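You operate a simulated robot arm through the tools that you are given. There is no shell and no other tool. Be economical: measure what you need, move in short steps, check, and stop when the job is done.

You are at the controls of a simulated robot arm. One attempt, no reset.

TASK
Run about 70 mL of green powder into the jar on the turntable and shake it down.
Fine: fill at FILL by the display, turn back to LOAD, run the shaker till the powder stops sinking, then switch it off; leave the jar in its pocket and the other small jars alone.
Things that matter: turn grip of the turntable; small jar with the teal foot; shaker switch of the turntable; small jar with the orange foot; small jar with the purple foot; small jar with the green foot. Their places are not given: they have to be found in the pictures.

The check looks at the end state, three seconds after you hand in, the way a careful person would. Anything else that was tipped, shoved, dropped, spilled or broken makes it a failure.

THE ROBOT
A 6-joint arm with a two-finger parallel gripper, fixed in place. Base frame: the origin is at the foot of the arm, x ahead of it, y to its left, z up; the work surface is at about z = 0.868. Lengths are in m, angles in degrees, forces in N, time in s.
With the tool pointing down near the work surface it reaches from about 0.24 to 0.64 m from the base axis. Its first joint turns from -66.0 to 66.0 degrees. Payload 2.7 kg.
Tool frame: the origin (TCP) lies between the finger pads and is the grasp point; the fingertips stand 0.023 m ahead of it; z points along the fingers, y is the line along which they close. Largest opening 0.094 m; finger width 0.038, thickness 0.01; the body of the gripper, 0.054 by 0.096 m, starts 0.039 m behind the TCP.
Orientation is told as [roll, pitch, yaw] about the base's x, y, z axes, in that order, counted from this pose: with the fingers straight down and closing along the base's y, the tool's x points along the base's -x, its y along +y and its z along -z.

THE INTERFACE
- The arm moves only by the tool play_rows. Its argument "steps" is a list of rows, each a list of 7 numbers: the turn, a rotation vector about the tool's x, y, z in degrees, then the shift along the tool's x, y, z in m, then the finger opening in m, from 0 to 0.094. In form: [[ax, ay, az, dx, dy, dz, claw], ...]. A call has 1 to 20 rows; each row shifts and turns the commanded pose from where the row before left it, along the tool's axes as they then stand. Rows are played at 5 a second. More than 0.05 m and 8.6 degrees between two rows, or a gripper value outside its range, and nothing of the call is played. A pose out of reach is approached as far as the arm can. The call stops where the force on the tool passes 70 N (or 10 N more than at its start, if that is more) or the arm is blocked; 0.2 s more then pass. The fingers move at their own pace (about 0.045 m/s each) and stop on an object; they squeeze with about 31 N. The grip force told is the motor's: it shows also when the fingers shut on nothing. Time passes only in rows, and 0.2 s behind the last, so rows that do not move let the fingers close. The reply holds the time, the measured pose of the TCP, the force on the tool along the base axes, the opening and the grip force, in the units named above and with some noise, and new pictures: "show" is both (left out), scene, wrist or none.
- Cameras (640 x 400 px; columns grow to the right, rows downward): "scene" is fixed at [0.0771, -0.421, 1.4269]; the picture's right is [0.74, -0.67, 0.00], its down [-0.27, -0.29, -0.92] and it looks along [0.62, 0.68, -0.40] (base axes); focal length 323 px, centre (320, 200). "wrist" rides on the gripper at [0.087, 0.016, -0.075] in the tool frame; the picture's right is [-0.18, 0.98, 0.00], its down [-0.58, -0.11, -0.81] and it looks along [-0.79, -0.15, 0.59] (tool axes); focal length 243 px, centre (320, 200).
- measure_at(camera, pixels): there is no depth. For up to 12 entries [column, row, z] of the newest picture of that camera ("zoom" is the newest enlarged one), the place [x, y] in the base frame at which the ray of that pixel passes the height z, good to about 0.002 m, but the place of the scene camera against the robot may be out by one fixed shift of up to 0.018 m in any direction. The clock stands still meanwhile.
- enlarge(camera, box): a new picture of the part [left, top, right, bottom] of that camera's present view, enlarged. The clock stands still meanwhile.
- sign_off(): hands the job in; it is judged then, once.

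Go step by step. Measure first, check grasps and placings, and put right what went wrong. The budget is 80 turns and 200 pictures, counting those below and the enlarged ones. Unless the task says otherwise, let go and move clear before handing in, and close with one line.

The tools are called by a JSON object that holds its "name" and its "arguments". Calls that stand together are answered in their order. play_rows: Moves the arm, as the interface text tells. Its arguments: {"type":"object","properties":{"steps":{"type":"array"},"show":{"type":"string","enum":["both","scene","wrist","none"]}},"required":["steps"]} The other tools are called the same way: measure_at (camera, pixels) gives the place at which the rays of pixels pass given heights; enlarge (camera, box) takes an enlarged picture of a part of a camera's view; sign_off () hands the job in.

At the start:

```text
time_s: 0.0
eef_pos: [0.3788, -0.0301, 1.2602]
tool_rot: [0.1, 0.0, 0.1]
wrist_force: [-0.3, 0.6, -0.3]
opening: 0.094
grasp_force: 0.0
```

scene: 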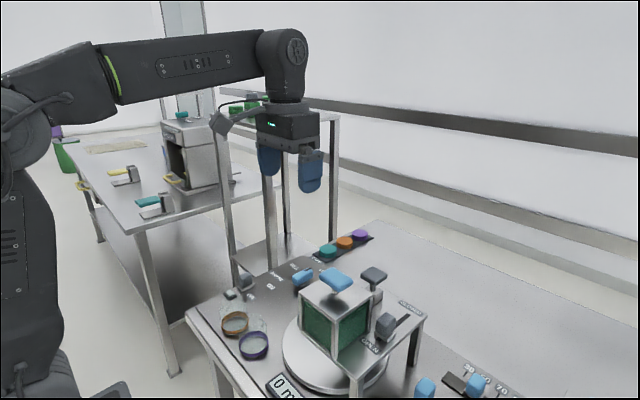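
wrist: 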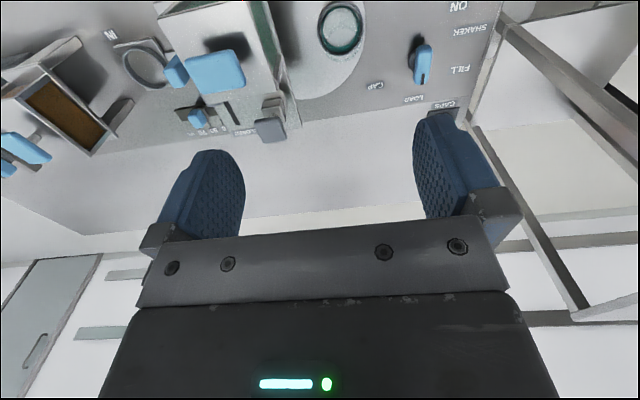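

The pictures show a dispenser with green powder over a turntable, plus small jars. I'll enlarge both views to make out the details.

{"name": "enlarge", "arguments": {"camera": "scene", "box": [180, 220, 500, 400]}}

{"name": "enlarge", "arguments": {"camera": "wrist", "box": [0, 0, 520, 200]}}

```text
2.00 times, centred on (340, 310) of scene
```

zoom: 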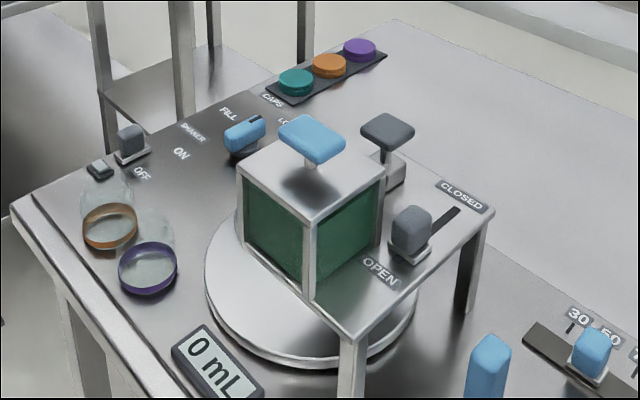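

```text
1.23 times, centred on (260, 100) of wrist
```

zoom: 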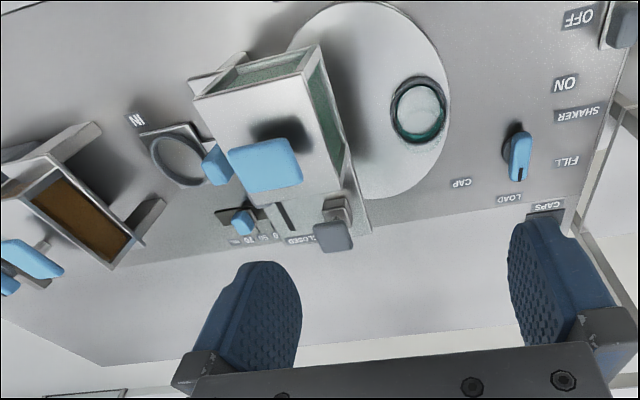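

The wrist camera cuts off the near side of the table. I'll tip the tool 40° so the camera looks nearly straight down.

{"name": "play_rows", "arguments": {"steps": [[0, 8, 0, 0, 0, 0, 0.094], [0, 8, 0, 0, 0, 0, 0.094], [0, 8, 0, 0, 0, 0, 0.094], [0, 8, 0, 0, 0, 0, 0.094], [0, 8, 0, 0, 0, 0, 0.094], [0, 0, 0, 0, 0, 0, 0.094]]}}

```text
time_s: 1.4
eef_pos: [0.3377, -0.0324, 1.1567]
tool_rot: [0.0, 39.9, 0.0]
wrist_force: [0.5, -0.6, -0.6]
opening: 0.0937
grasp_force: 0.0
out of reach, approached as far as the arm can: row 3, 4, 5
```

scene: 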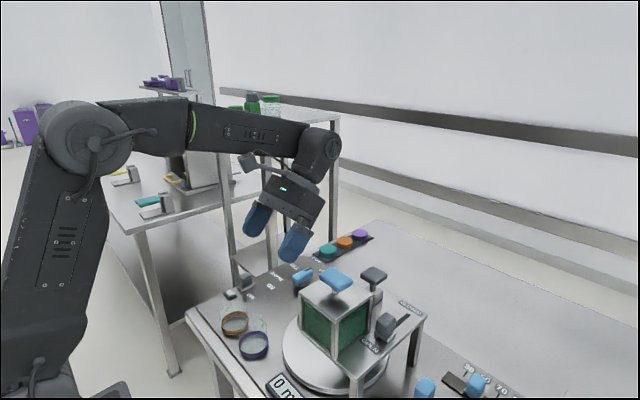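
wrist: 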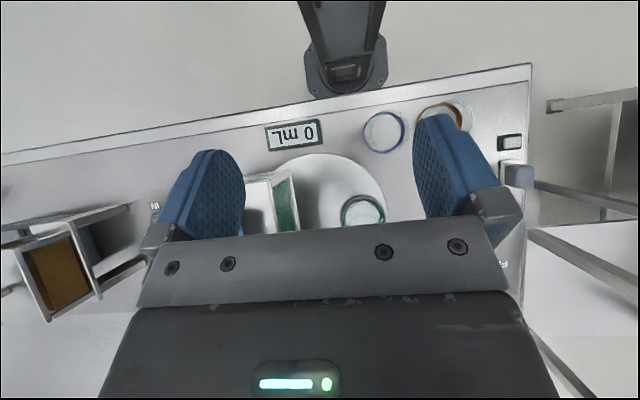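

The fingers hide the middle of the table at this tilt. I'll back off to about 16°.

{"name": "play_rows", "arguments": {"steps": [[0, -8, 0, 0, 0, 0, 0.094], [0, -8, 0, 0, 0, 0, 0.094], [0, -8, 0, 0, 0, 0, 0.094], [0, 0, 0, 0, 0, 0, 0.094]], "show": "wrist"}}

```text
time_s: 2.4
eef_pos: [0.3387, -0.0332, 1.1571]
tool_rot: [0.0, 15.9, 0.1]
wrist_force: [-0.1, 0.0, -0.2]
opening: 0.0939
grasp_force: 0.0
```

wrist: 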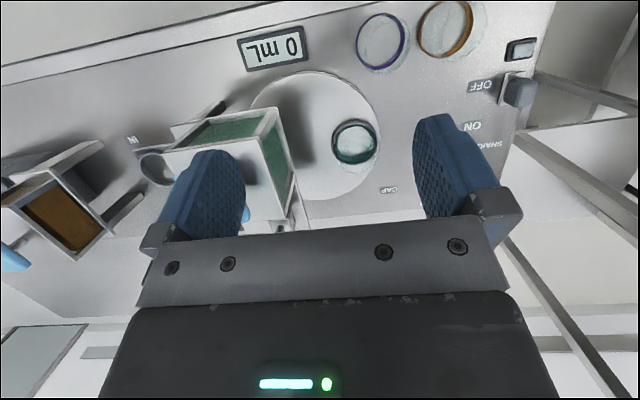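

Now the turntable with a jar at (355,140) is visible. I'll enlarge it and measure the main points.

{"name": "enlarge", "arguments": {"camera": "wrist", "box": [220, 0, 560, 215]}}

{"name": "measure_at", "arguments": {"camera": "wrist", "pixels": [[355, 142, 0.88], [355, 142, 0.9], [318, 135, 0.88], [520, 90, 0.89], [273, 48, 0.87], [382, 42, 0.87], [445, 27, 0.87], [155, 165, 0.87], [389, 189, 0.868], [472, 127, 0.868], [480, 86, 0.868]]}}

```text
1.86 times, centred on (390, 108) of wrist
```

zoom: 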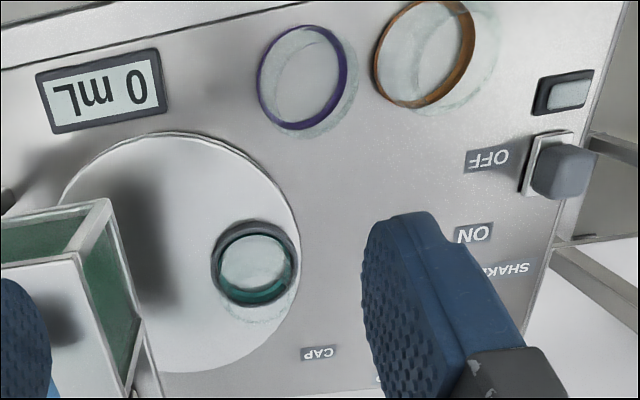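

```text
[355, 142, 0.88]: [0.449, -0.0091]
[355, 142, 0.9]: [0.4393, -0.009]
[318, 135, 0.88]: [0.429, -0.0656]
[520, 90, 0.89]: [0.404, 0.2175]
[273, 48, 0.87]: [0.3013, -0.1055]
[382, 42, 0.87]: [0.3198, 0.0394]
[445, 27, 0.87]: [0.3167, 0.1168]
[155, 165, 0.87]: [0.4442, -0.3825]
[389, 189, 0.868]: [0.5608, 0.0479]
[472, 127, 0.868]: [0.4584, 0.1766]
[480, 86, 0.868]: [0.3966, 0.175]
```

The jar on the turntable has the teal foot, at about (0.449,-0.009), with orange and purple loose beside it. I'll raise, straighten and shift right to inspect the hopper controls.

{"name": "play_rows", "arguments": {"steps": [[0, -8, 0, 0, 0, 0, 0.094], [0, -8, 0, 0, 0, 0, 0.094], [0, 0, 0, 0.03, 0, -0.04, 0.094], [0, 0, 0, 0.02, -0.04, -0.03, 0.094], [0, 0, 0, 0, -0.05, 0, 0.094], [0, 0, 0, 0, -0.05, 0, 0.094], [0, 0, 0, 0, -0.05, 0, 0.094], [0, 0, 0, 0, 0, 0, 0.094]], "show": "wrist"}}

{"name": "enlarge", "arguments": {"camera": "wrist", "box": [0, 0, 640, 200]}}

```text
refused: row 4 steps farther than a row can; nothing moved
```

```text
1.00 times, centred on (320, 100) of wrist
```

zoom: 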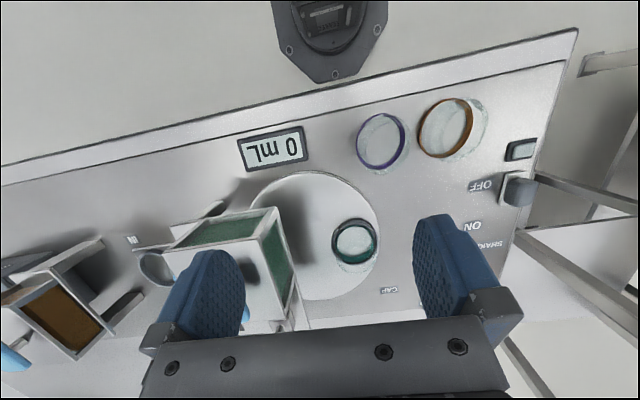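

One row was too long, so I'll replay it with shorter steps.

{"name": "play_rows", "arguments": {"steps": [[0, -8, 0, 0, 0, 0, 0.094], [0, -8, 0, 0, 0, 0, 0.094], [0, 0, 0, 0.025, 0, -0.04, 0.094], [0, 0, 0, 0.015, -0.03, -0.03, 0.094], [0, 0, 0, 0, -0.049, 0, 0.094], [0, 0, 0, 0, -0.049, 0, 0.094], [0, 0, 0, 0, -0.049, 0, 0.094], [0, 0, 0, 0, 0, 0, 0.094]], "show": "wrist"}}

```text
time_s: 4.2
eef_pos: [0.2979, -0.2068, 1.2298]
tool_rot: [0.0, -0.1, 0.0]
wrist_force: [-0.1, 0.0, 0.4]
opening: 0.0943
grasp_force: 0.0
```

wrist: 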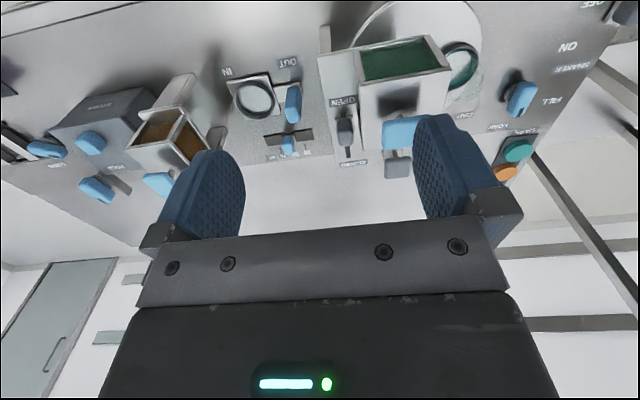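

{"name": "enlarge", "arguments": {"camera": "wrist", "box": [300, 0, 620, 200]}}

{"name": "enlarge", "arguments": {"camera": "wrist", "box": [0, 40, 330, 240]}}

```text
2.00 times, centred on (460, 100) of wrist
```

zoom: 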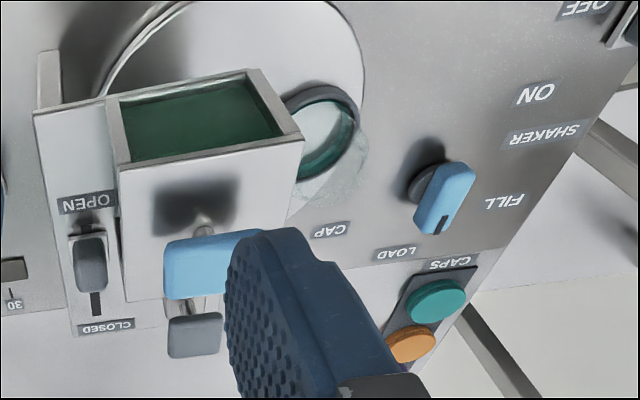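

```text
1.94 times, centred on (165, 140) of wrist
```

zoom: 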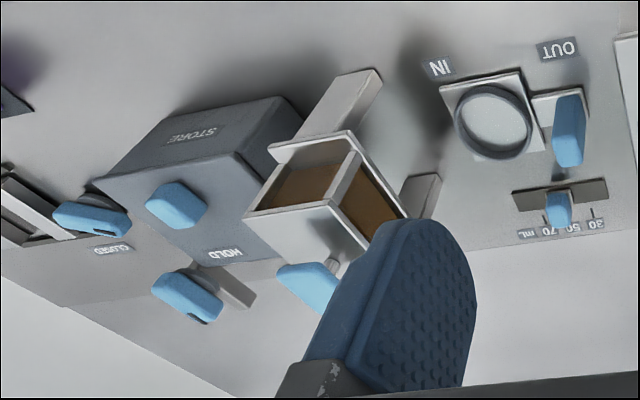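

The turn grip is at (521,97), pointing at LOAD, with FILL to its left. The grey gate slider at (345,130) sits at the OPEN end. I'll measure these points.

{"name": "measure_at", "arguments": {"camera": "wrist", "pixels": [[522, 97, 0.87], [522, 97, 0.9], [522, 97, 0.93], [510, 92, 0.868], [551, 101, 0.868], [497, 126, 0.868], [464, 116, 0.868], [513, 135, 0.868], [345, 118, 1.0], [398, 132, 1.1], [397, 165, 1.1]]}}

{"name": "measure_at", "arguments": {"camera": "scene", "pixels": [[301, 277, 0.9], [301, 277, 0.93], [301, 277, 0.95], [335, 279, 1.1], [336, 279, 1.05], [244, 280, 0.9], [373, 275, 1.0], [385, 325, 1.0]]}}

```text
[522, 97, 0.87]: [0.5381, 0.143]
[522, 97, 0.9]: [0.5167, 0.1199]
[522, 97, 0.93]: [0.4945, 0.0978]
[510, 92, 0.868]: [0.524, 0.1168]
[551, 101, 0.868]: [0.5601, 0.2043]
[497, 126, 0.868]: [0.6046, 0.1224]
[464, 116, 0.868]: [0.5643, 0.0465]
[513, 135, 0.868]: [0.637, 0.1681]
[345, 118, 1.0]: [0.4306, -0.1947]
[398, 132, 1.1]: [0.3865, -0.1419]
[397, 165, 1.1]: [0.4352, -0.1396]
```

```text
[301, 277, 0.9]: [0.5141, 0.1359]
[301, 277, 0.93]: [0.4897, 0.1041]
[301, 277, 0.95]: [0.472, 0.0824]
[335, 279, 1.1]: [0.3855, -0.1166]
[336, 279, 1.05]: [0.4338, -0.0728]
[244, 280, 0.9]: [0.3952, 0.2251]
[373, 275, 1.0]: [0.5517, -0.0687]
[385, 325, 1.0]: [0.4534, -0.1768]
```

The grip pivot is near (0.52,0.12) at z≈0.9. I'll move over there for a close look.

{"name": "play_rows", "arguments": {"steps": [[0, 0, 0, 0, 0.049, 0, 0.094], [0, 0, 0, 0, 0.049, 0, 0.094], [0, 0, 0, 0, 0.049, 0, 0.094], [0, 0, 0, 0, 0.049, 0, 0.094], [0, 0, 0, 0, 0.049, 0, 0.094], [0, 0, 0, 0, 0.049, 0, 0.094], [0, 0, 0, -0.03, 0.033, 0, 0.094], [0, 0, 0, -0.035, 0, 0.035, 0.094], [0, 0, 0, -0.035, 0, 0.035, 0.094], [0, 0, 0, 0, 0, 0.049, 0.094], [0, 0, 0, 0, 0, 0.03, 0.094], [0, 0, 0, 0, 0, 0, 0.094]]}}

```text
time_s: 6.8
eef_pos: [0.4009, 0.1232, 1.0801]
tool_rot: [-0.1, 0.0, 0.2]
wrist_force: [-0.7, 1.6, -0.2]
opening: 0.0942
grasp_force: 0.2
```

scene: 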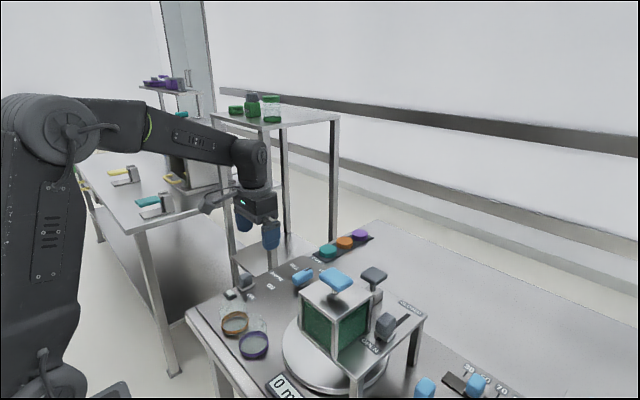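
wrist: 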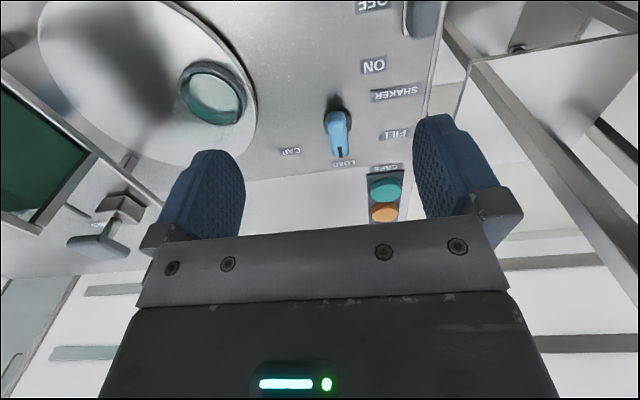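

{"name": "enlarge", "arguments": {"camera": "wrist", "box": [260, 60, 440, 180]}}

{"name": "measure_at", "arguments": {"camera": "wrist", "pixels": [[338, 130, 0.89], [338, 130, 0.9], [338, 130, 0.91], [338, 130, 0.92], [332, 128, 0.868], [335, 103, 0.868], [340, 163, 0.868], [394, 134, 0.868], [290, 151, 0.868], [213, 95, 0.88], [150, 80, 0.88]]}}

{"name": "enlarge", "arguments": {"camera": "scene", "box": [220, 230, 400, 340]}}

```text
3.33 times, centred on (350, 120) of wrist
```

zoom: 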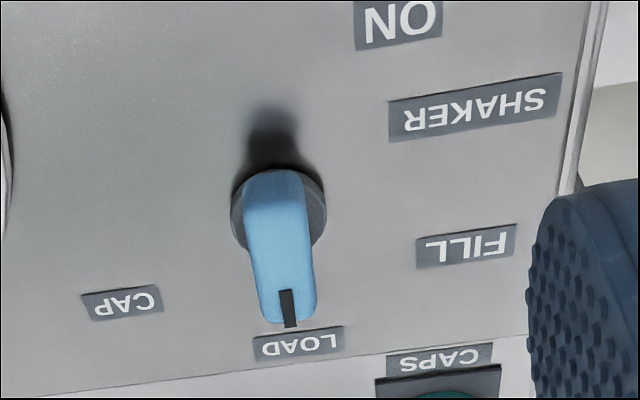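

```text
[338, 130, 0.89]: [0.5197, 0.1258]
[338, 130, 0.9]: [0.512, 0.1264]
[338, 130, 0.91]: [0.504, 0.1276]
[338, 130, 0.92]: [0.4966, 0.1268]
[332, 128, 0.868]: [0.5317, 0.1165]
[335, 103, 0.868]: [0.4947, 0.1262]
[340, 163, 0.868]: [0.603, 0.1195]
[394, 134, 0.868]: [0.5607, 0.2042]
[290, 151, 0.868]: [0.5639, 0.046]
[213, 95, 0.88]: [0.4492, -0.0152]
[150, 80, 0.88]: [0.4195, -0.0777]
```

```text
3.56 times, centred on (310, 285) of scene
```

zoom: 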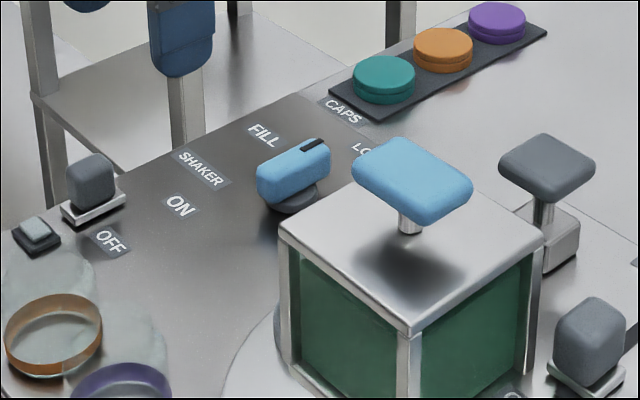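

The grip bar lies along x, centred about (0.518,0.126,0.892). I'll go above it and come down partway to check.

{"name": "play_rows", "arguments": {"steps": [[0, 0, 0, -0.04, 0, 0.0, 0.094], [0, 0, 0, -0.04, 0.001, 0.0, 0.094], [0, 0, 0, -0.037, 0.002, 0.0, 0.094], [0, 0, 0, 0, 0, 0.045, 0.08], [0, 0, 0, 0, 0, 0.045, 0.07], [0, 0, 0, 0, 0, 0.04, 0.06], [0, 0, 0, 0, 0, 0, 0.06]]}}

{"name": "enlarge", "arguments": {"camera": "scene", "box": [220, 220, 400, 330]}}

```text
time_s: 8.4
eef_pos: [0.5146, 0.1239, 0.9492]
tool_rot: [-0.1, 0.0, 0.1]
wrist_force: [-0.4, 1.0, 0.6]
opening: 0.06
grasp_force: 0.1
```

scene: 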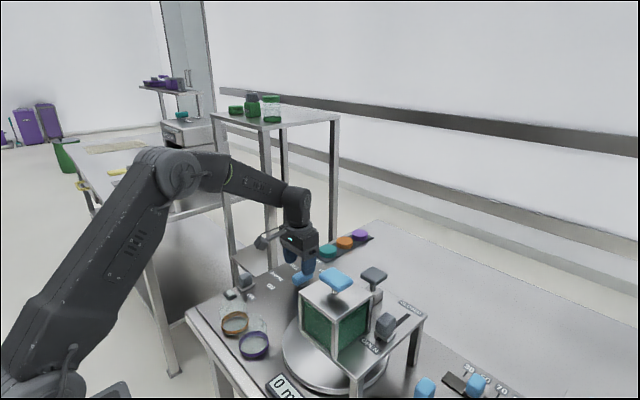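
wrist: 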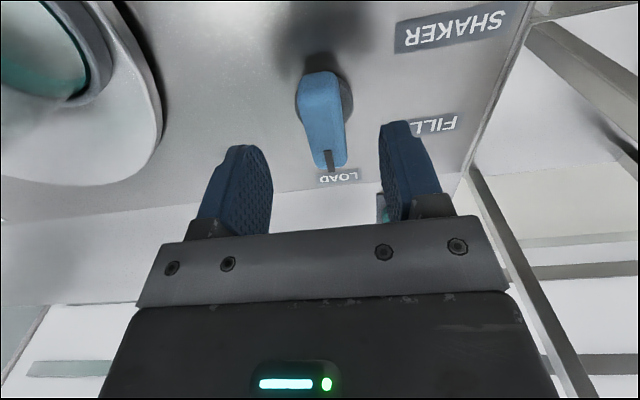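

```text
3.56 times, centred on (310, 275) of scene
```

zoom: 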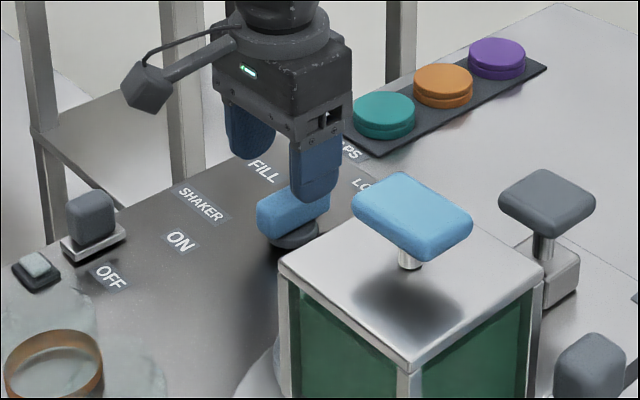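

{"name": "measure_at", "arguments": {"camera": "wrist", "pixels": [[323, 75, 0.91], [330, 165, 0.91], [323, 75, 0.9], [330, 165, 0.9], [303, 115, 0.9], [344, 115, 0.9], [325, 93, 0.875], [331, 152, 0.91]]}}

{"name": "enlarge", "arguments": {"camera": "wrist", "box": [240, 40, 440, 190]}}

```text
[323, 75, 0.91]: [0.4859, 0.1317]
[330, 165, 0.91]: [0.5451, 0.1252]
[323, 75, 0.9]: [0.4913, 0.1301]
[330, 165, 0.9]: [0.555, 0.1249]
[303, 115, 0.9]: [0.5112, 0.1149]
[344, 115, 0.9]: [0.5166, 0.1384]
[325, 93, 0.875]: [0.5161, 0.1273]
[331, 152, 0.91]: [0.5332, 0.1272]
```

```text
2.67 times, centred on (340, 115) of wrist
```

zoom: 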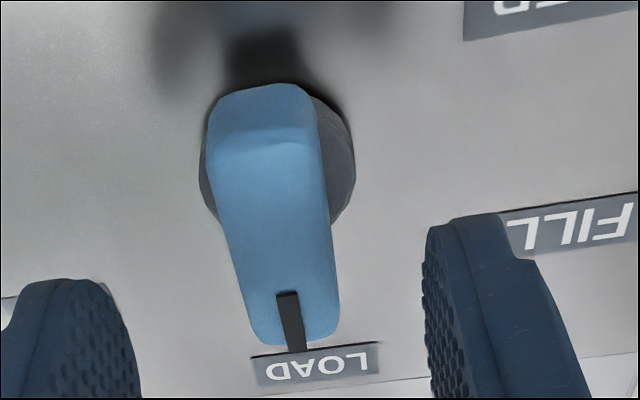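

The bar centre is about (0.518,0.127), about 3 mm off from the tool. I'll adjust, go down to z≈0.902 and close.

{"name": "play_rows", "arguments": {"steps": [[0, 0, 0, -0.003, 0.003, 0.015, 0.06], [0, 0, 0, 0, 0, 0.016, 0.06], [0, 0, 0, 0, 0, 0.016, 0.06], [0, 0, 0, 0, 0, 0, 0.02], [0, 0, 0, 0, 0, 0, 0.01], [0, 0, 0, 0, 0, 0, 0.01], [0, 0, 0, 0, 0, 0, 0.01]]}}

{"name": "enlarge", "arguments": {"camera": "scene", "box": [220, 220, 460, 400]}}

```text
time_s: 10.0
eef_pos: [0.5157, 0.1268, 0.9001]
tool_rot: [0.0, -0.2, 0.1]
wrist_force: [1.0, 12.9, -5.4]
opening: 0.0395
grasp_force: 44.7
```

scene: 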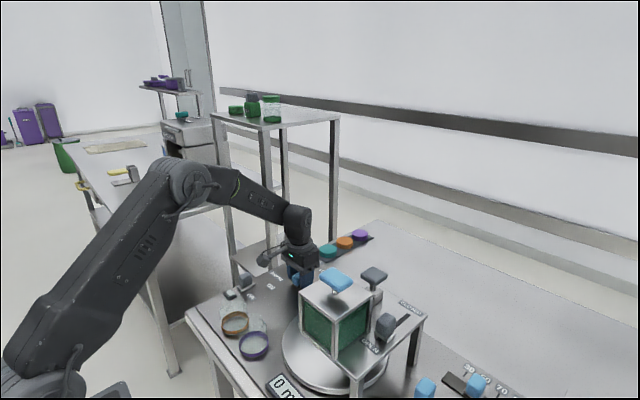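
wrist: 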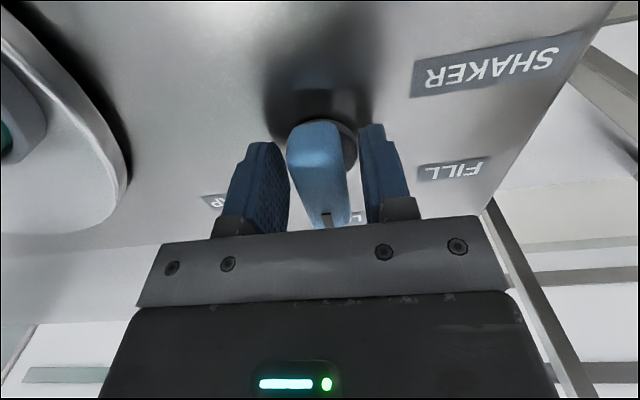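

```text
2.22 times, centred on (340, 310) of scene
```

zoom: 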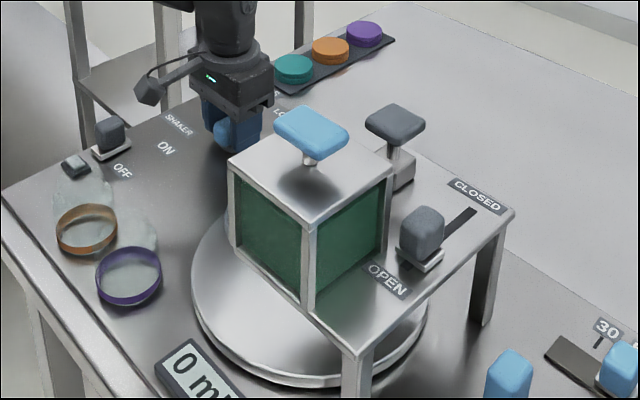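

The opening stopped at 0.0395, which is wider than the 0.023 bar, so the fingertips caught the grip's base disk. I'll open, rise about 10 mm and close again.

{"name": "play_rows", "arguments": {"steps": [[0, 0, 0, 0, 0, 0, 0.06], [0, 0, 0, 0, 0, 0, 0.06], [0, 0, 0, -0.001, 0.001, -0.01, 0.06], [0, 0, 0, 0, 0, 0, 0.015], [0, 0, 0, 0, 0, 0, 0.015], [0, 0, 0, 0, 0, 0, 0.015], [0, 0, 0, 0, 0, 0, 0.015]], "show": "wrist"}}

```text
time_s: 11.6
eef_pos: [0.5179, 0.1248, 0.9099]
tool_rot: [0.0, 0.0, 0.1]
wrist_force: [0.2, 7.0, 0.5]
opening: 0.0238
grasp_force: 44.9
```

wrist: 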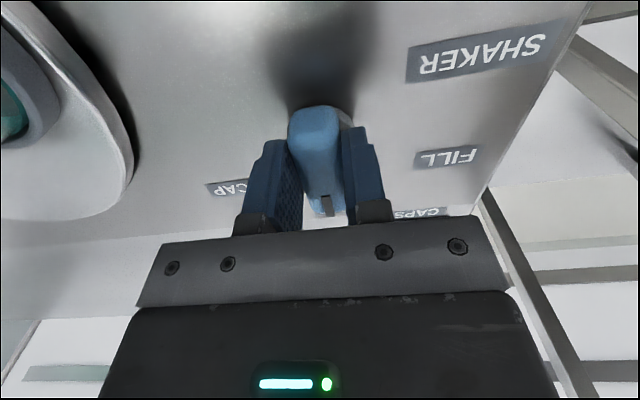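

The bar is now held (opening 0.0238). I'll turn 40° toward FILL (counter-clockwise from above, so negative tool z) and look.

{"name": "play_rows", "arguments": {"steps": [[0, 0, -8, 0, 0, 0, 0.015], [0, 0, -8, 0, 0, 0, 0.015], [0, 0, -8, 0, 0, 0, 0.015], [0, 0, -8, 0, 0, 0, 0.015], [0, 0, -8, 0, 0, 0, 0.015]]}}

{"name": "enlarge", "arguments": {"camera": "scene", "box": [220, 220, 460, 400]}}

```text
time_s: 12.8
eef_pos: [0.5192, 0.1233, 0.9111]
tool_rot: [-0.1, 0.0, 40.1]
wrist_force: [9.6, -18.8, -5.5]
opening: 0.0239
grasp_force: 45.1
```

scene: 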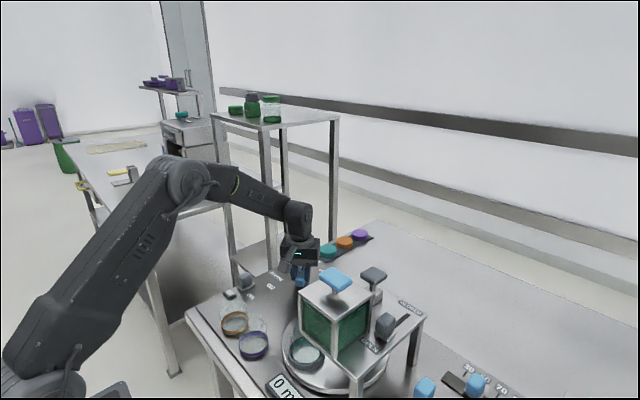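
wrist: 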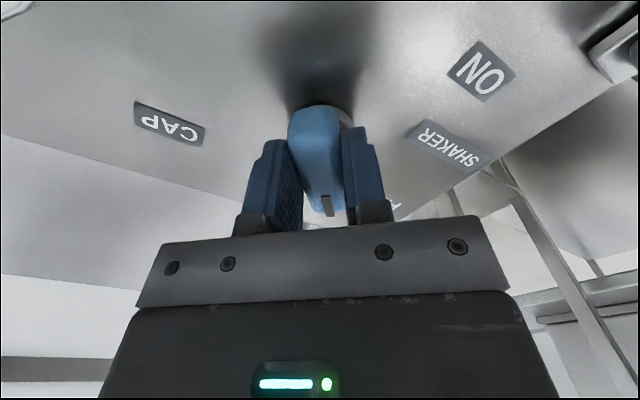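

```text
2.22 times, centred on (340, 310) of scene
```

zoom: 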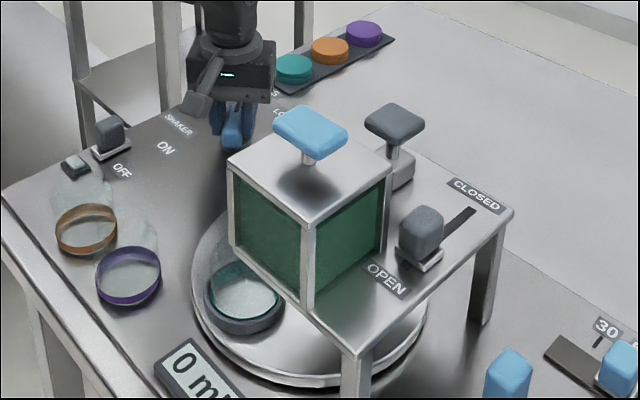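

The turntable follows the grip and the display still reads 0. I'll turn on to about 63°.

{"name": "play_rows", "arguments": {"steps": [[0, 0, -8, 0, 0, 0, 0.015], [0, 0, -8, 0, 0, 0, 0.015], [0, 0, -6, 0, 0, 0, 0.015]]}}

{"name": "enlarge", "arguments": {"camera": "scene", "box": [220, 220, 460, 400]}}

```text
time_s: 13.6
eef_pos: [0.5199, 0.121, 0.9107]
tool_rot: [-0.3, 0.0, 62.1]
wrist_force: [34.0, -19.1, -17.3]
opening: 0.0238
grasp_force: 45.4
```

scene: 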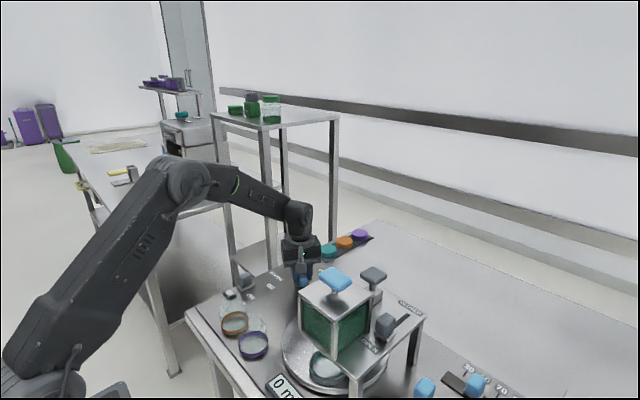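
wrist: 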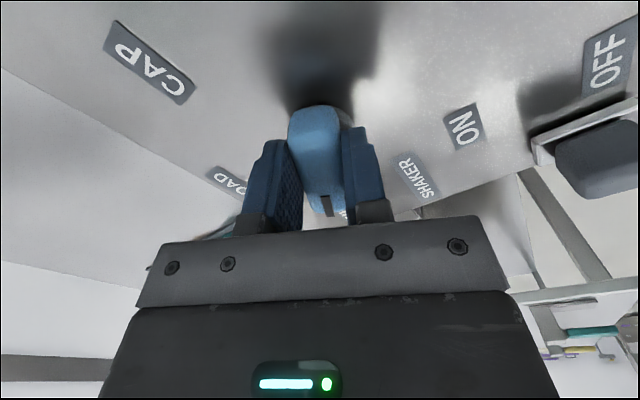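

```text
2.22 times, centred on (340, 310) of scene
```

zoom: 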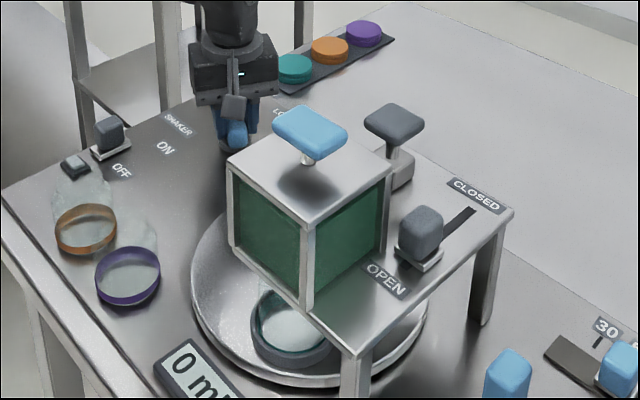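

The jar is now at (327,366) and still short of the hopper, with a sideways force building. I'll measure how far the turntable has turned.

{"name": "measure_at", "arguments": {"camera": "zoom", "pixels": [[192, 285, 0.88], [428, 310, 0.88], [305, 385, 0.88], [290, 340, 0.88], [295, 328, 0.89], [310, 230, 1.0], [305, 310, 0.95], [305, 310, 0.97], [228, 240, 0.97], [385, 250, 0.97], [350, 352, 0.97], [512, 212, 0.97]]}}

{"name": "enlarge", "arguments": {"camera": "scene", "box": [280, 300, 420, 400]}}

```text
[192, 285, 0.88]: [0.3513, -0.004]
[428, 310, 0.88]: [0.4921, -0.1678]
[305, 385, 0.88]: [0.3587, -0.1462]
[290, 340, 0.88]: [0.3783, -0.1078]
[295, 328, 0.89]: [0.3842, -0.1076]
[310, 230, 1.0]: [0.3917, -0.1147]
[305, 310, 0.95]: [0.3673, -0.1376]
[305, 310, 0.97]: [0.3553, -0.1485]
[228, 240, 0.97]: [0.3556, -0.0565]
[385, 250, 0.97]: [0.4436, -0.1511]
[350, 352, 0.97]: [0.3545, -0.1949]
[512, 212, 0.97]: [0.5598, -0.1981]
```

```text
4.00 times, centred on (350, 350) of scene
```

zoom: 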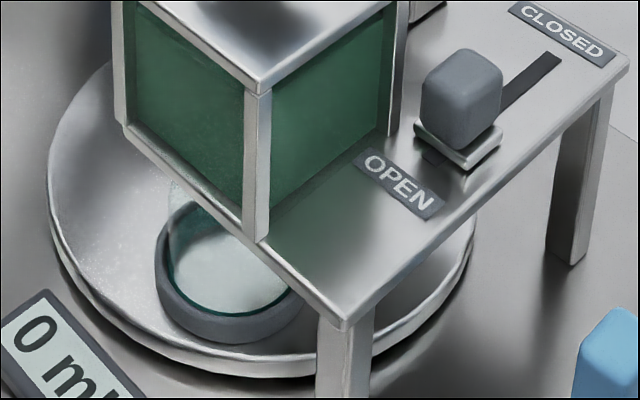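

The turntable turns faster than the grip, and the jar still needs to go further. I'll ease the sideways force and turn on in small steps.

{"name": "play_rows", "arguments": {"steps": [[0, 0, 0, 0, -0.004, 0, 0.015], [0, 0, -7, 0, 0, 0, 0.015], [0, 0, -6, 0, 0, 0, 0.015]]}}

{"name": "enlarge", "arguments": {"camera": "scene", "box": [220, 220, 460, 400]}}

```text
time_s: 14.4
eef_pos: [0.5202, 0.1226, 0.9112]
tool_rot: [0.1, -0.1, 74.7]
wrist_force: [6.8, -9.3, -9.9]
opening: 0.0292
grasp_force: 44.2
```

scene: 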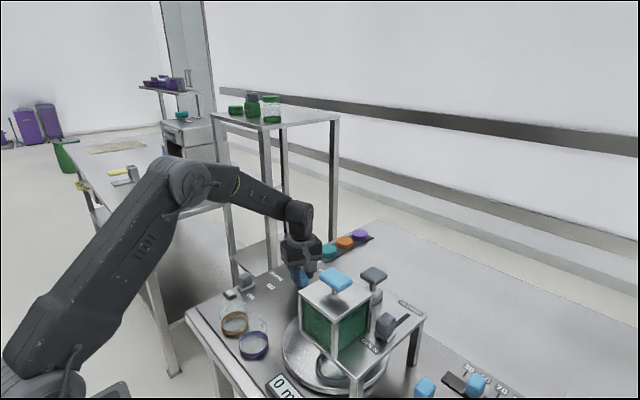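
wrist: 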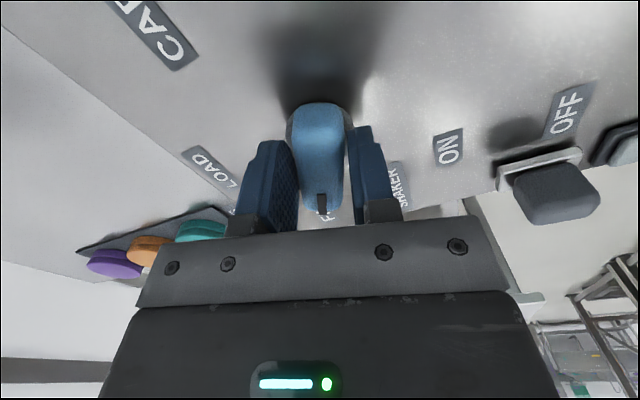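

```text
2.22 times, centred on (340, 310) of scene
```

zoom: 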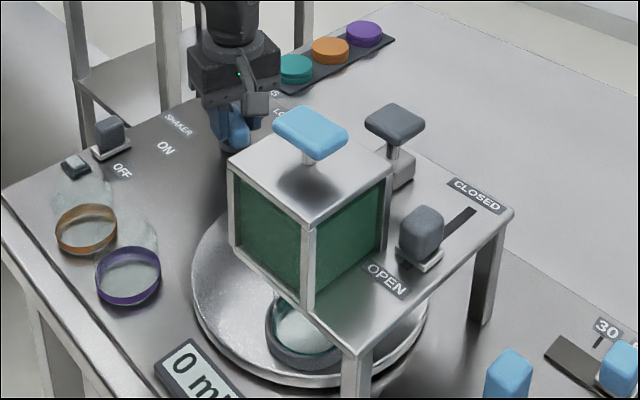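

The opening grew to 0.029, so the bar has met a stop at FILL and skewed slightly in the fingers. I'll ease back a few degrees, wait and watch the display.

{"name": "play_rows", "arguments": {"steps": [[0, 0, 6, 0, 0, 0, 0.015], [0, 0, 0, 0, 0, 0, 0.015], [0, 0, 0, 0, 0, 0, 0.015]]}}

{"name": "enlarge", "arguments": {"camera": "scene", "box": [220, 220, 460, 400]}}

```text
time_s: 15.2
eef_pos: [0.521, 0.1241, 0.9118]
tool_rot: [-0.1, -0.1, 69.0]
wrist_force: [11.6, 3.8, -13.7]
opening: 0.0253
grasp_force: 45.2
```

scene: 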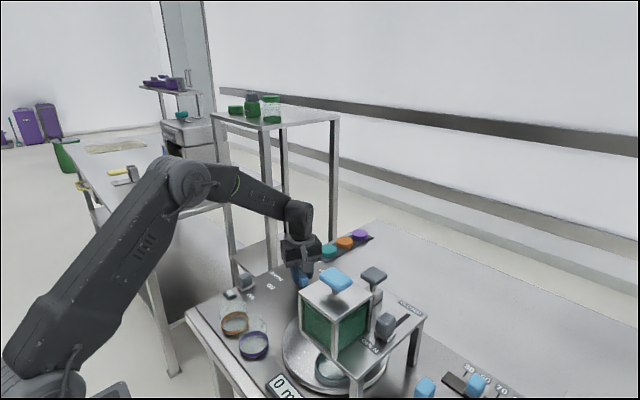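
wrist: 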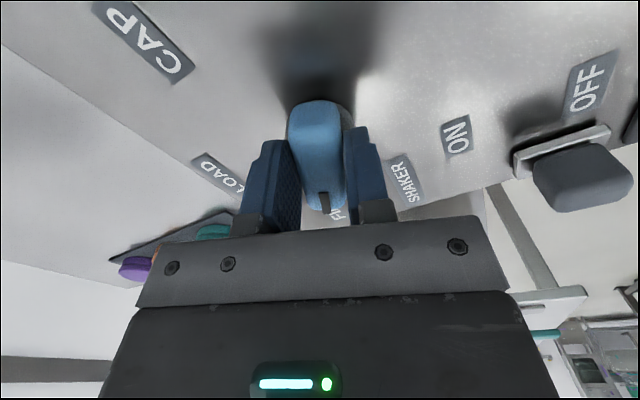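

```text
2.22 times, centred on (340, 310) of scene
```

zoom: 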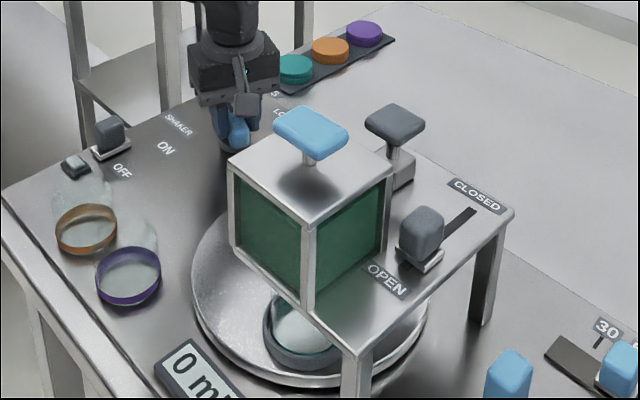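

The bar seems to sit at its stop, about 66.5°. I'll press lightly into it and wait longer to see if powder runs.

{"name": "play_rows", "arguments": {"steps": [[0, 0, -4, 0, 0, 0, 0.015], [0, 0, 0, 0, 0, 0, 0.015], [0, 0, 0, 0, 0, 0, 0.015], [0, 0, 0, 0, 0, 0, 0.015], [0, 0, 0, 0, 0, 0, 0.015]], "show": "scene"}}

{"name": "enlarge", "arguments": {"camera": "scene", "box": [260, 300, 420, 400]}}

```text
time_s: 16.4
eef_pos: [0.5205, 0.1227, 0.911]
tool_rot: [0.1, 0.0, 72.9]
wrist_force: [-6.5, 7.6, -4.3]
opening: 0.028
grasp_force: 44.9
```

scene: 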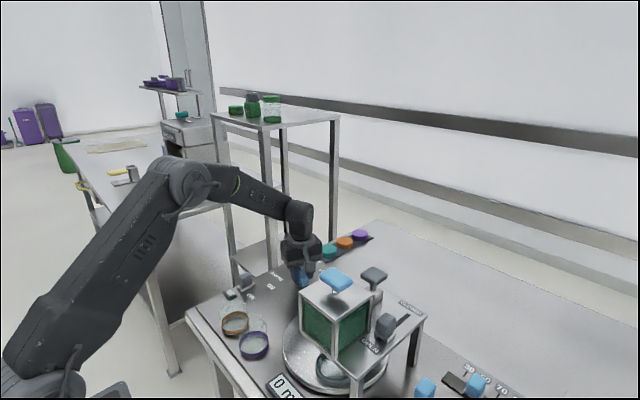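

```text
4.00 times, centred on (340, 350) of scene
```

zoom: 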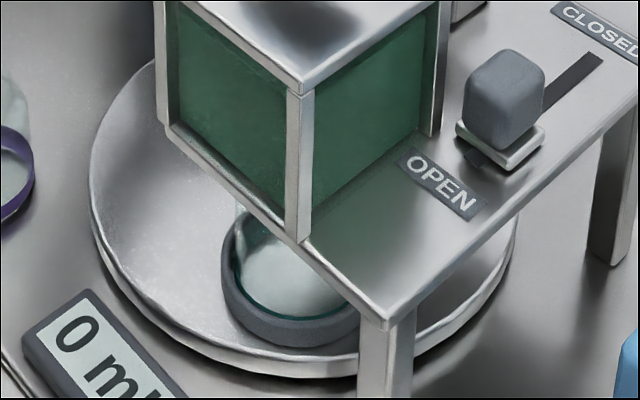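

There is still no flow at the stop, so FILL may lie slightly before it. I'll turn back to 62°, where the pointer matches the label, and wait.

{"name": "play_rows", "arguments": {"steps": [[0, 0, 6, 0, 0, 0, 0.015], [0, 0, 5, 0, 0, 0, 0.015], [0, 0, 0, 0, 0, 0, 0.015], [0, 0, 0, 0, 0, 0, 0.015], [0, 0, 0, 0, 0, 0, 0.015], [0, 0, 0, 0, 0, 0, 0.015]]}}

{"name": "enlarge", "arguments": {"camera": "scene", "box": [260, 300, 420, 400]}}

{"name": "enlarge", "arguments": {"camera": "wrist", "box": [180, 80, 460, 240]}}

```text
time_s: 17.8
eef_pos: [0.5205, 0.1227, 0.9114]
tool_rot: [0.1, 0.3, 62.0]
wrist_force: [-22.3, -4.1, 12.3]
opening: 0.0241
grasp_force: 44.5
```

scene: 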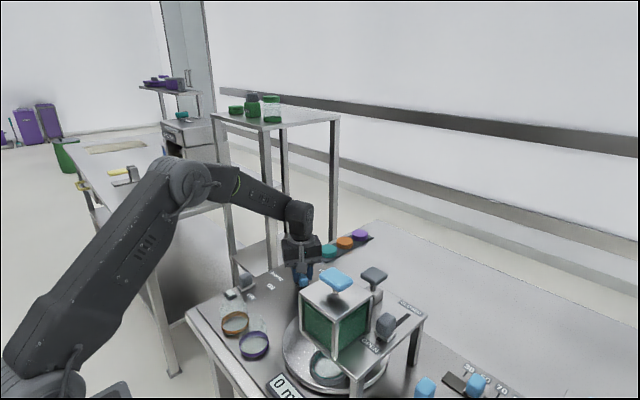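
wrist: 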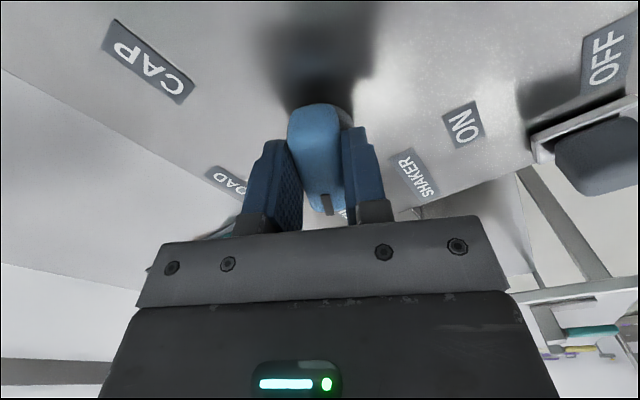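

```text
4.00 times, centred on (340, 350) of scene
```

zoom: 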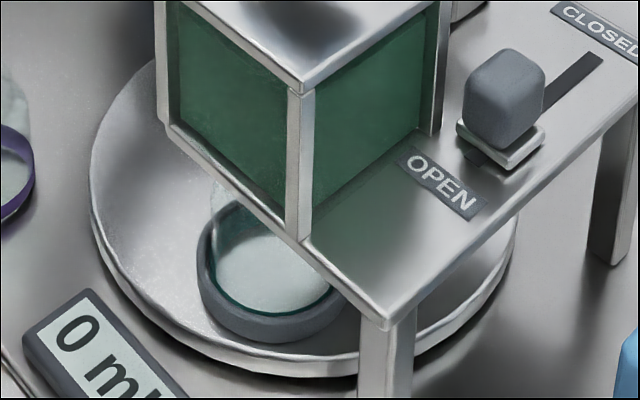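

```text
2.29 times, centred on (320, 160) of wrist
```

zoom: 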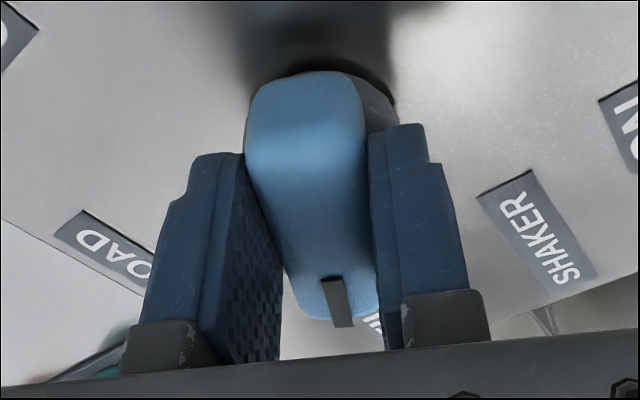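

Still 0 mL here too, so something else must release the powder. I'll set the grip nearly at its stop, let go, and inspect the hopper up close.

{"name": "play_rows", "arguments": {"steps": [[0, 0, -6, 0, 0, 0, 0.015], [0, 0, 0, 0, 0, 0, 0.015], [0, 0, 0, 0, 0, 0, 0.06], [0, 0, 0, 0, 0, 0, 0.06], [0, 0, 0, 0, 0, -0.04, 0.06], [0, 0, 0, 0, 0, -0.04, 0.06], [0, 0, 0, 0, 0, -0.04, 0.06], [0, 0, 8, 0, 0, -0.04, 0.06], [0, 0, 8, 0, 0, -0.04, 0.06], [0, 0, 8, 0, 0, -0.04, 0.06], [0, 0, 8, 0, 0, -0.04, 0.06], [0, 0, 8, 0, 0, 0, 0.06], [0, 0, 8, 0, 0, 0, 0.06], [0, 0, 8, 0, 0, 0, 0.06], [0, 0, 8, 0, 0, 0, 0.06], [0, 0, 4, 0, 0, 0, 0.06]]}}

{"name": "enlarge", "arguments": {"camera": "scene", "box": [220, 220, 460, 400]}}

```text
time_s: 21.2
eef_pos: [0.5205, 0.1222, 1.1907]
tool_rot: [0.0, 0.0, -0.2]
wrist_force: [1.4, -0.2, 0.4]
opening: 0.06
grasp_force: 0.1
```

scene: 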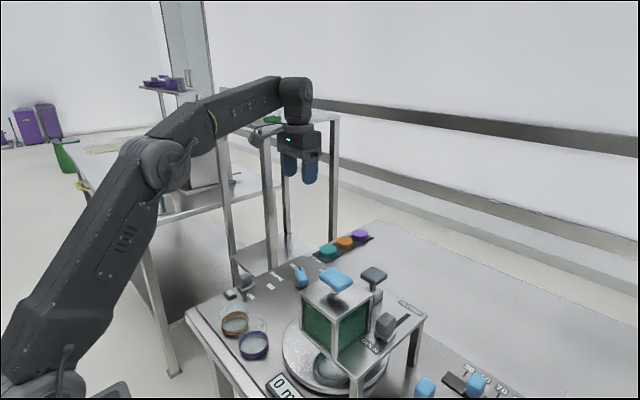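
wrist: 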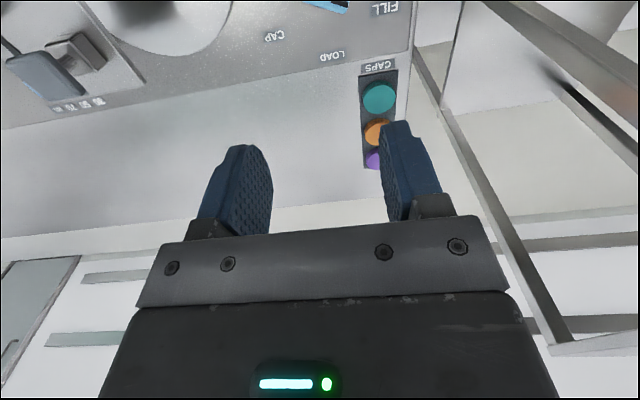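

```text
2.22 times, centred on (340, 310) of scene
```

zoom: 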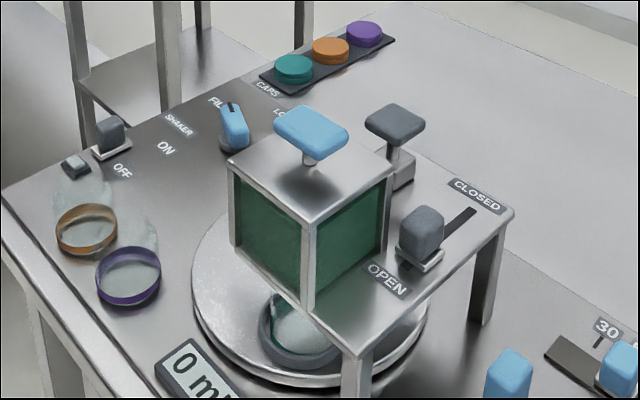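

{"name": "play_rows", "arguments": {"steps": [[0, 0, 0, 0.033, -0.033, 0, 0.06], [0, 0, 0, 0.033, -0.033, 0, 0.06], [0, 0, 0, 0.033, -0.033, 0, 0.06], [0, 0, 0, 0.033, -0.033, 0, 0.06], [0, 0, 0, 0.033, -0.033, 0, 0.06], [0, 0, 0, 0.033, -0.033, 0, 0.06], [0, 0, 0, 0.033, -0.033, 0, 0.06], [0, 0, 0, 0, -0.02, 0, 0.06]], "show": "wrist"}}

{"name": "enlarge", "arguments": {"camera": "wrist", "box": [160, 0, 480, 200]}}

```text
time_s: 23.0
eef_pos: [0.2938, -0.1284, 1.1929]
tool_rot: [0.0, 0.0, 0.1]
wrist_force: [0.2, -0.1, 0.3]
opening: 0.0599
grasp_force: 0.1
```

wrist: 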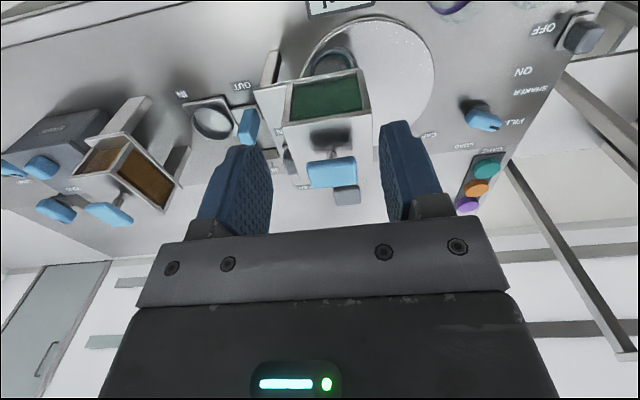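

```text
2.00 times, centred on (320, 100) of wrist
```

zoom: 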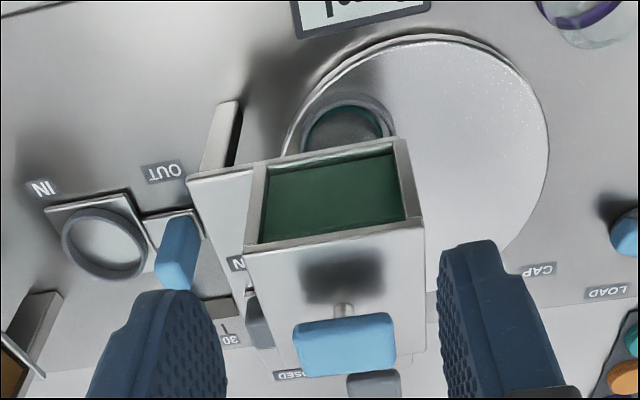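

{"name": "measure_at", "arguments": {"camera": "zoom", "pixels": [[348, 130, 0.89], [283, 150, 0.88], [548, 150, 0.88], [420, 35, 0.88], [540, 195, 0.88], [187, 180, 0.97], [187, 180, 1.0], [420, 220, 1.08], [245, 250, 1.08], [345, 330, 1.1], [345, 305, 1.08], [425, 410, 0.97]]}}

{"name": "measure_at", "arguments": {"camera": "scene", "pixels": [[358, 380, 0.97], [358, 380, 1.0], [336, 355, 0.97], [336, 310, 1.08], [336, 310, 1.05], [303, 292, 1.08], [373, 287, 1.08], [336, 292, 1.08], [335, 279, 1.1], [335, 279, 1.12], [390, 348, 0.97], [414, 327, 0.97]]}}

```text
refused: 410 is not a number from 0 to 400
```

```text
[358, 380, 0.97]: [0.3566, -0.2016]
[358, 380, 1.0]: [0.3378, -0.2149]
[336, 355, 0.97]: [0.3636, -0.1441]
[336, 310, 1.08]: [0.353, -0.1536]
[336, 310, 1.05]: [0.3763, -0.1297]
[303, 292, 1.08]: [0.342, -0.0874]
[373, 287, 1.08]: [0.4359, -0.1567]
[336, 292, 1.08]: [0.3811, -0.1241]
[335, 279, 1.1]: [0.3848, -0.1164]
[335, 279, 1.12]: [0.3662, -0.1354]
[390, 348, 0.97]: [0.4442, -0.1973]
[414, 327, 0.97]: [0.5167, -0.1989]
```

{"name": "measure_at", "arguments": {"camera": "zoom", "pixels": [[348, 130, 0.89], [283, 150, 0.88], [548, 150, 0.88], [420, 35, 0.88], [540, 195, 0.88], [187, 180, 0.97], [187, 180, 1.0], [420, 220, 1.08], [245, 250, 1.08], [345, 330, 1.1], [345, 305, 1.08]]}}

```text
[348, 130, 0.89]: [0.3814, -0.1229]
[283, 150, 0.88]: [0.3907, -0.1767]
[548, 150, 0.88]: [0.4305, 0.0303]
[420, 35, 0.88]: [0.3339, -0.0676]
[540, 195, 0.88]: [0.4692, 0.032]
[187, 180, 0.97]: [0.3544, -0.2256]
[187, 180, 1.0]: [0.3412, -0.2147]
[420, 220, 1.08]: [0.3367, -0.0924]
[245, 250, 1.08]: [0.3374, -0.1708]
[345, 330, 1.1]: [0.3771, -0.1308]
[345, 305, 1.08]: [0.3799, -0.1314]
```

{"name": "enlarge", "arguments": {"camera": "scene", "box": [340, 280, 440, 380]}}

{"name": "measure_at", "arguments": {"camera": "scene", "pixels": [[394, 347, 0.975], [384, 336, 0.975], [405, 316, 0.975], [411, 306, 0.975]]}}

{"name": "enlarge", "arguments": {"camera": "scene", "box": [300, 240, 420, 320]}}

```text
4.00 times, centred on (390, 330) of scene
```

zoom: 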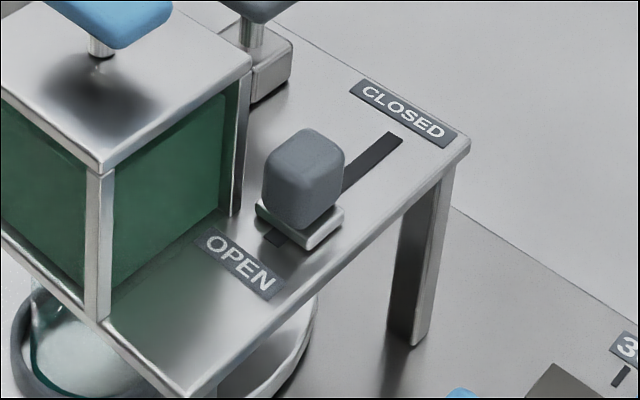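

```text
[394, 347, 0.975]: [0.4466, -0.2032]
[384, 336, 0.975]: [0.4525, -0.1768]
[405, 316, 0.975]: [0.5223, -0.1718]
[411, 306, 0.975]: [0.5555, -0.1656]
```

```text
5.00 times, centred on (360, 280) of scene
```

zoom: 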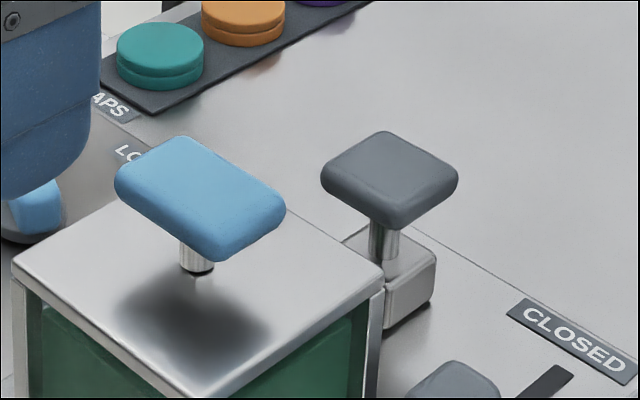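

The gate slider sits near OPEN but a bit of slot shows past it at zoom (272,238). I'll check the grip pointer angle before deciding.

{"name": "enlarge", "arguments": {"camera": "wrist", "box": [400, 60, 560, 180]}}

{"name": "measure_at", "arguments": {"camera": "wrist", "pixels": [[472, 108, 0.9], [497, 128, 0.9], [467, 112, 0.875], [525, 121, 0.868], [474, 146, 0.868], [428, 135, 0.868]]}}

```text
3.33 times, centred on (480, 120) of wrist
```

zoom: 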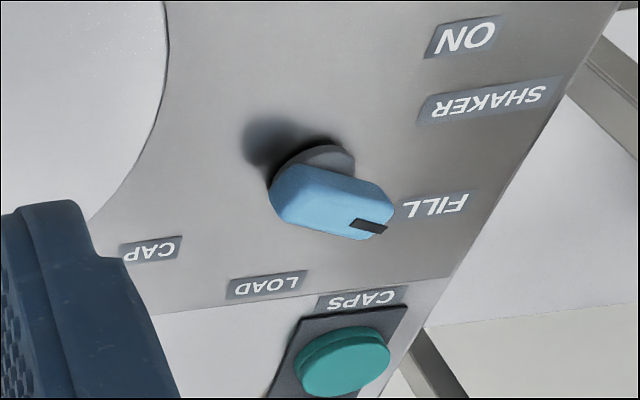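

```text
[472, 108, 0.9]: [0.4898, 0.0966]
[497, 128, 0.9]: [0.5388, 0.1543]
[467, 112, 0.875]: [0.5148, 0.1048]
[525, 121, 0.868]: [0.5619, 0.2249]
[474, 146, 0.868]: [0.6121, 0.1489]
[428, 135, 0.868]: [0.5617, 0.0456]
```

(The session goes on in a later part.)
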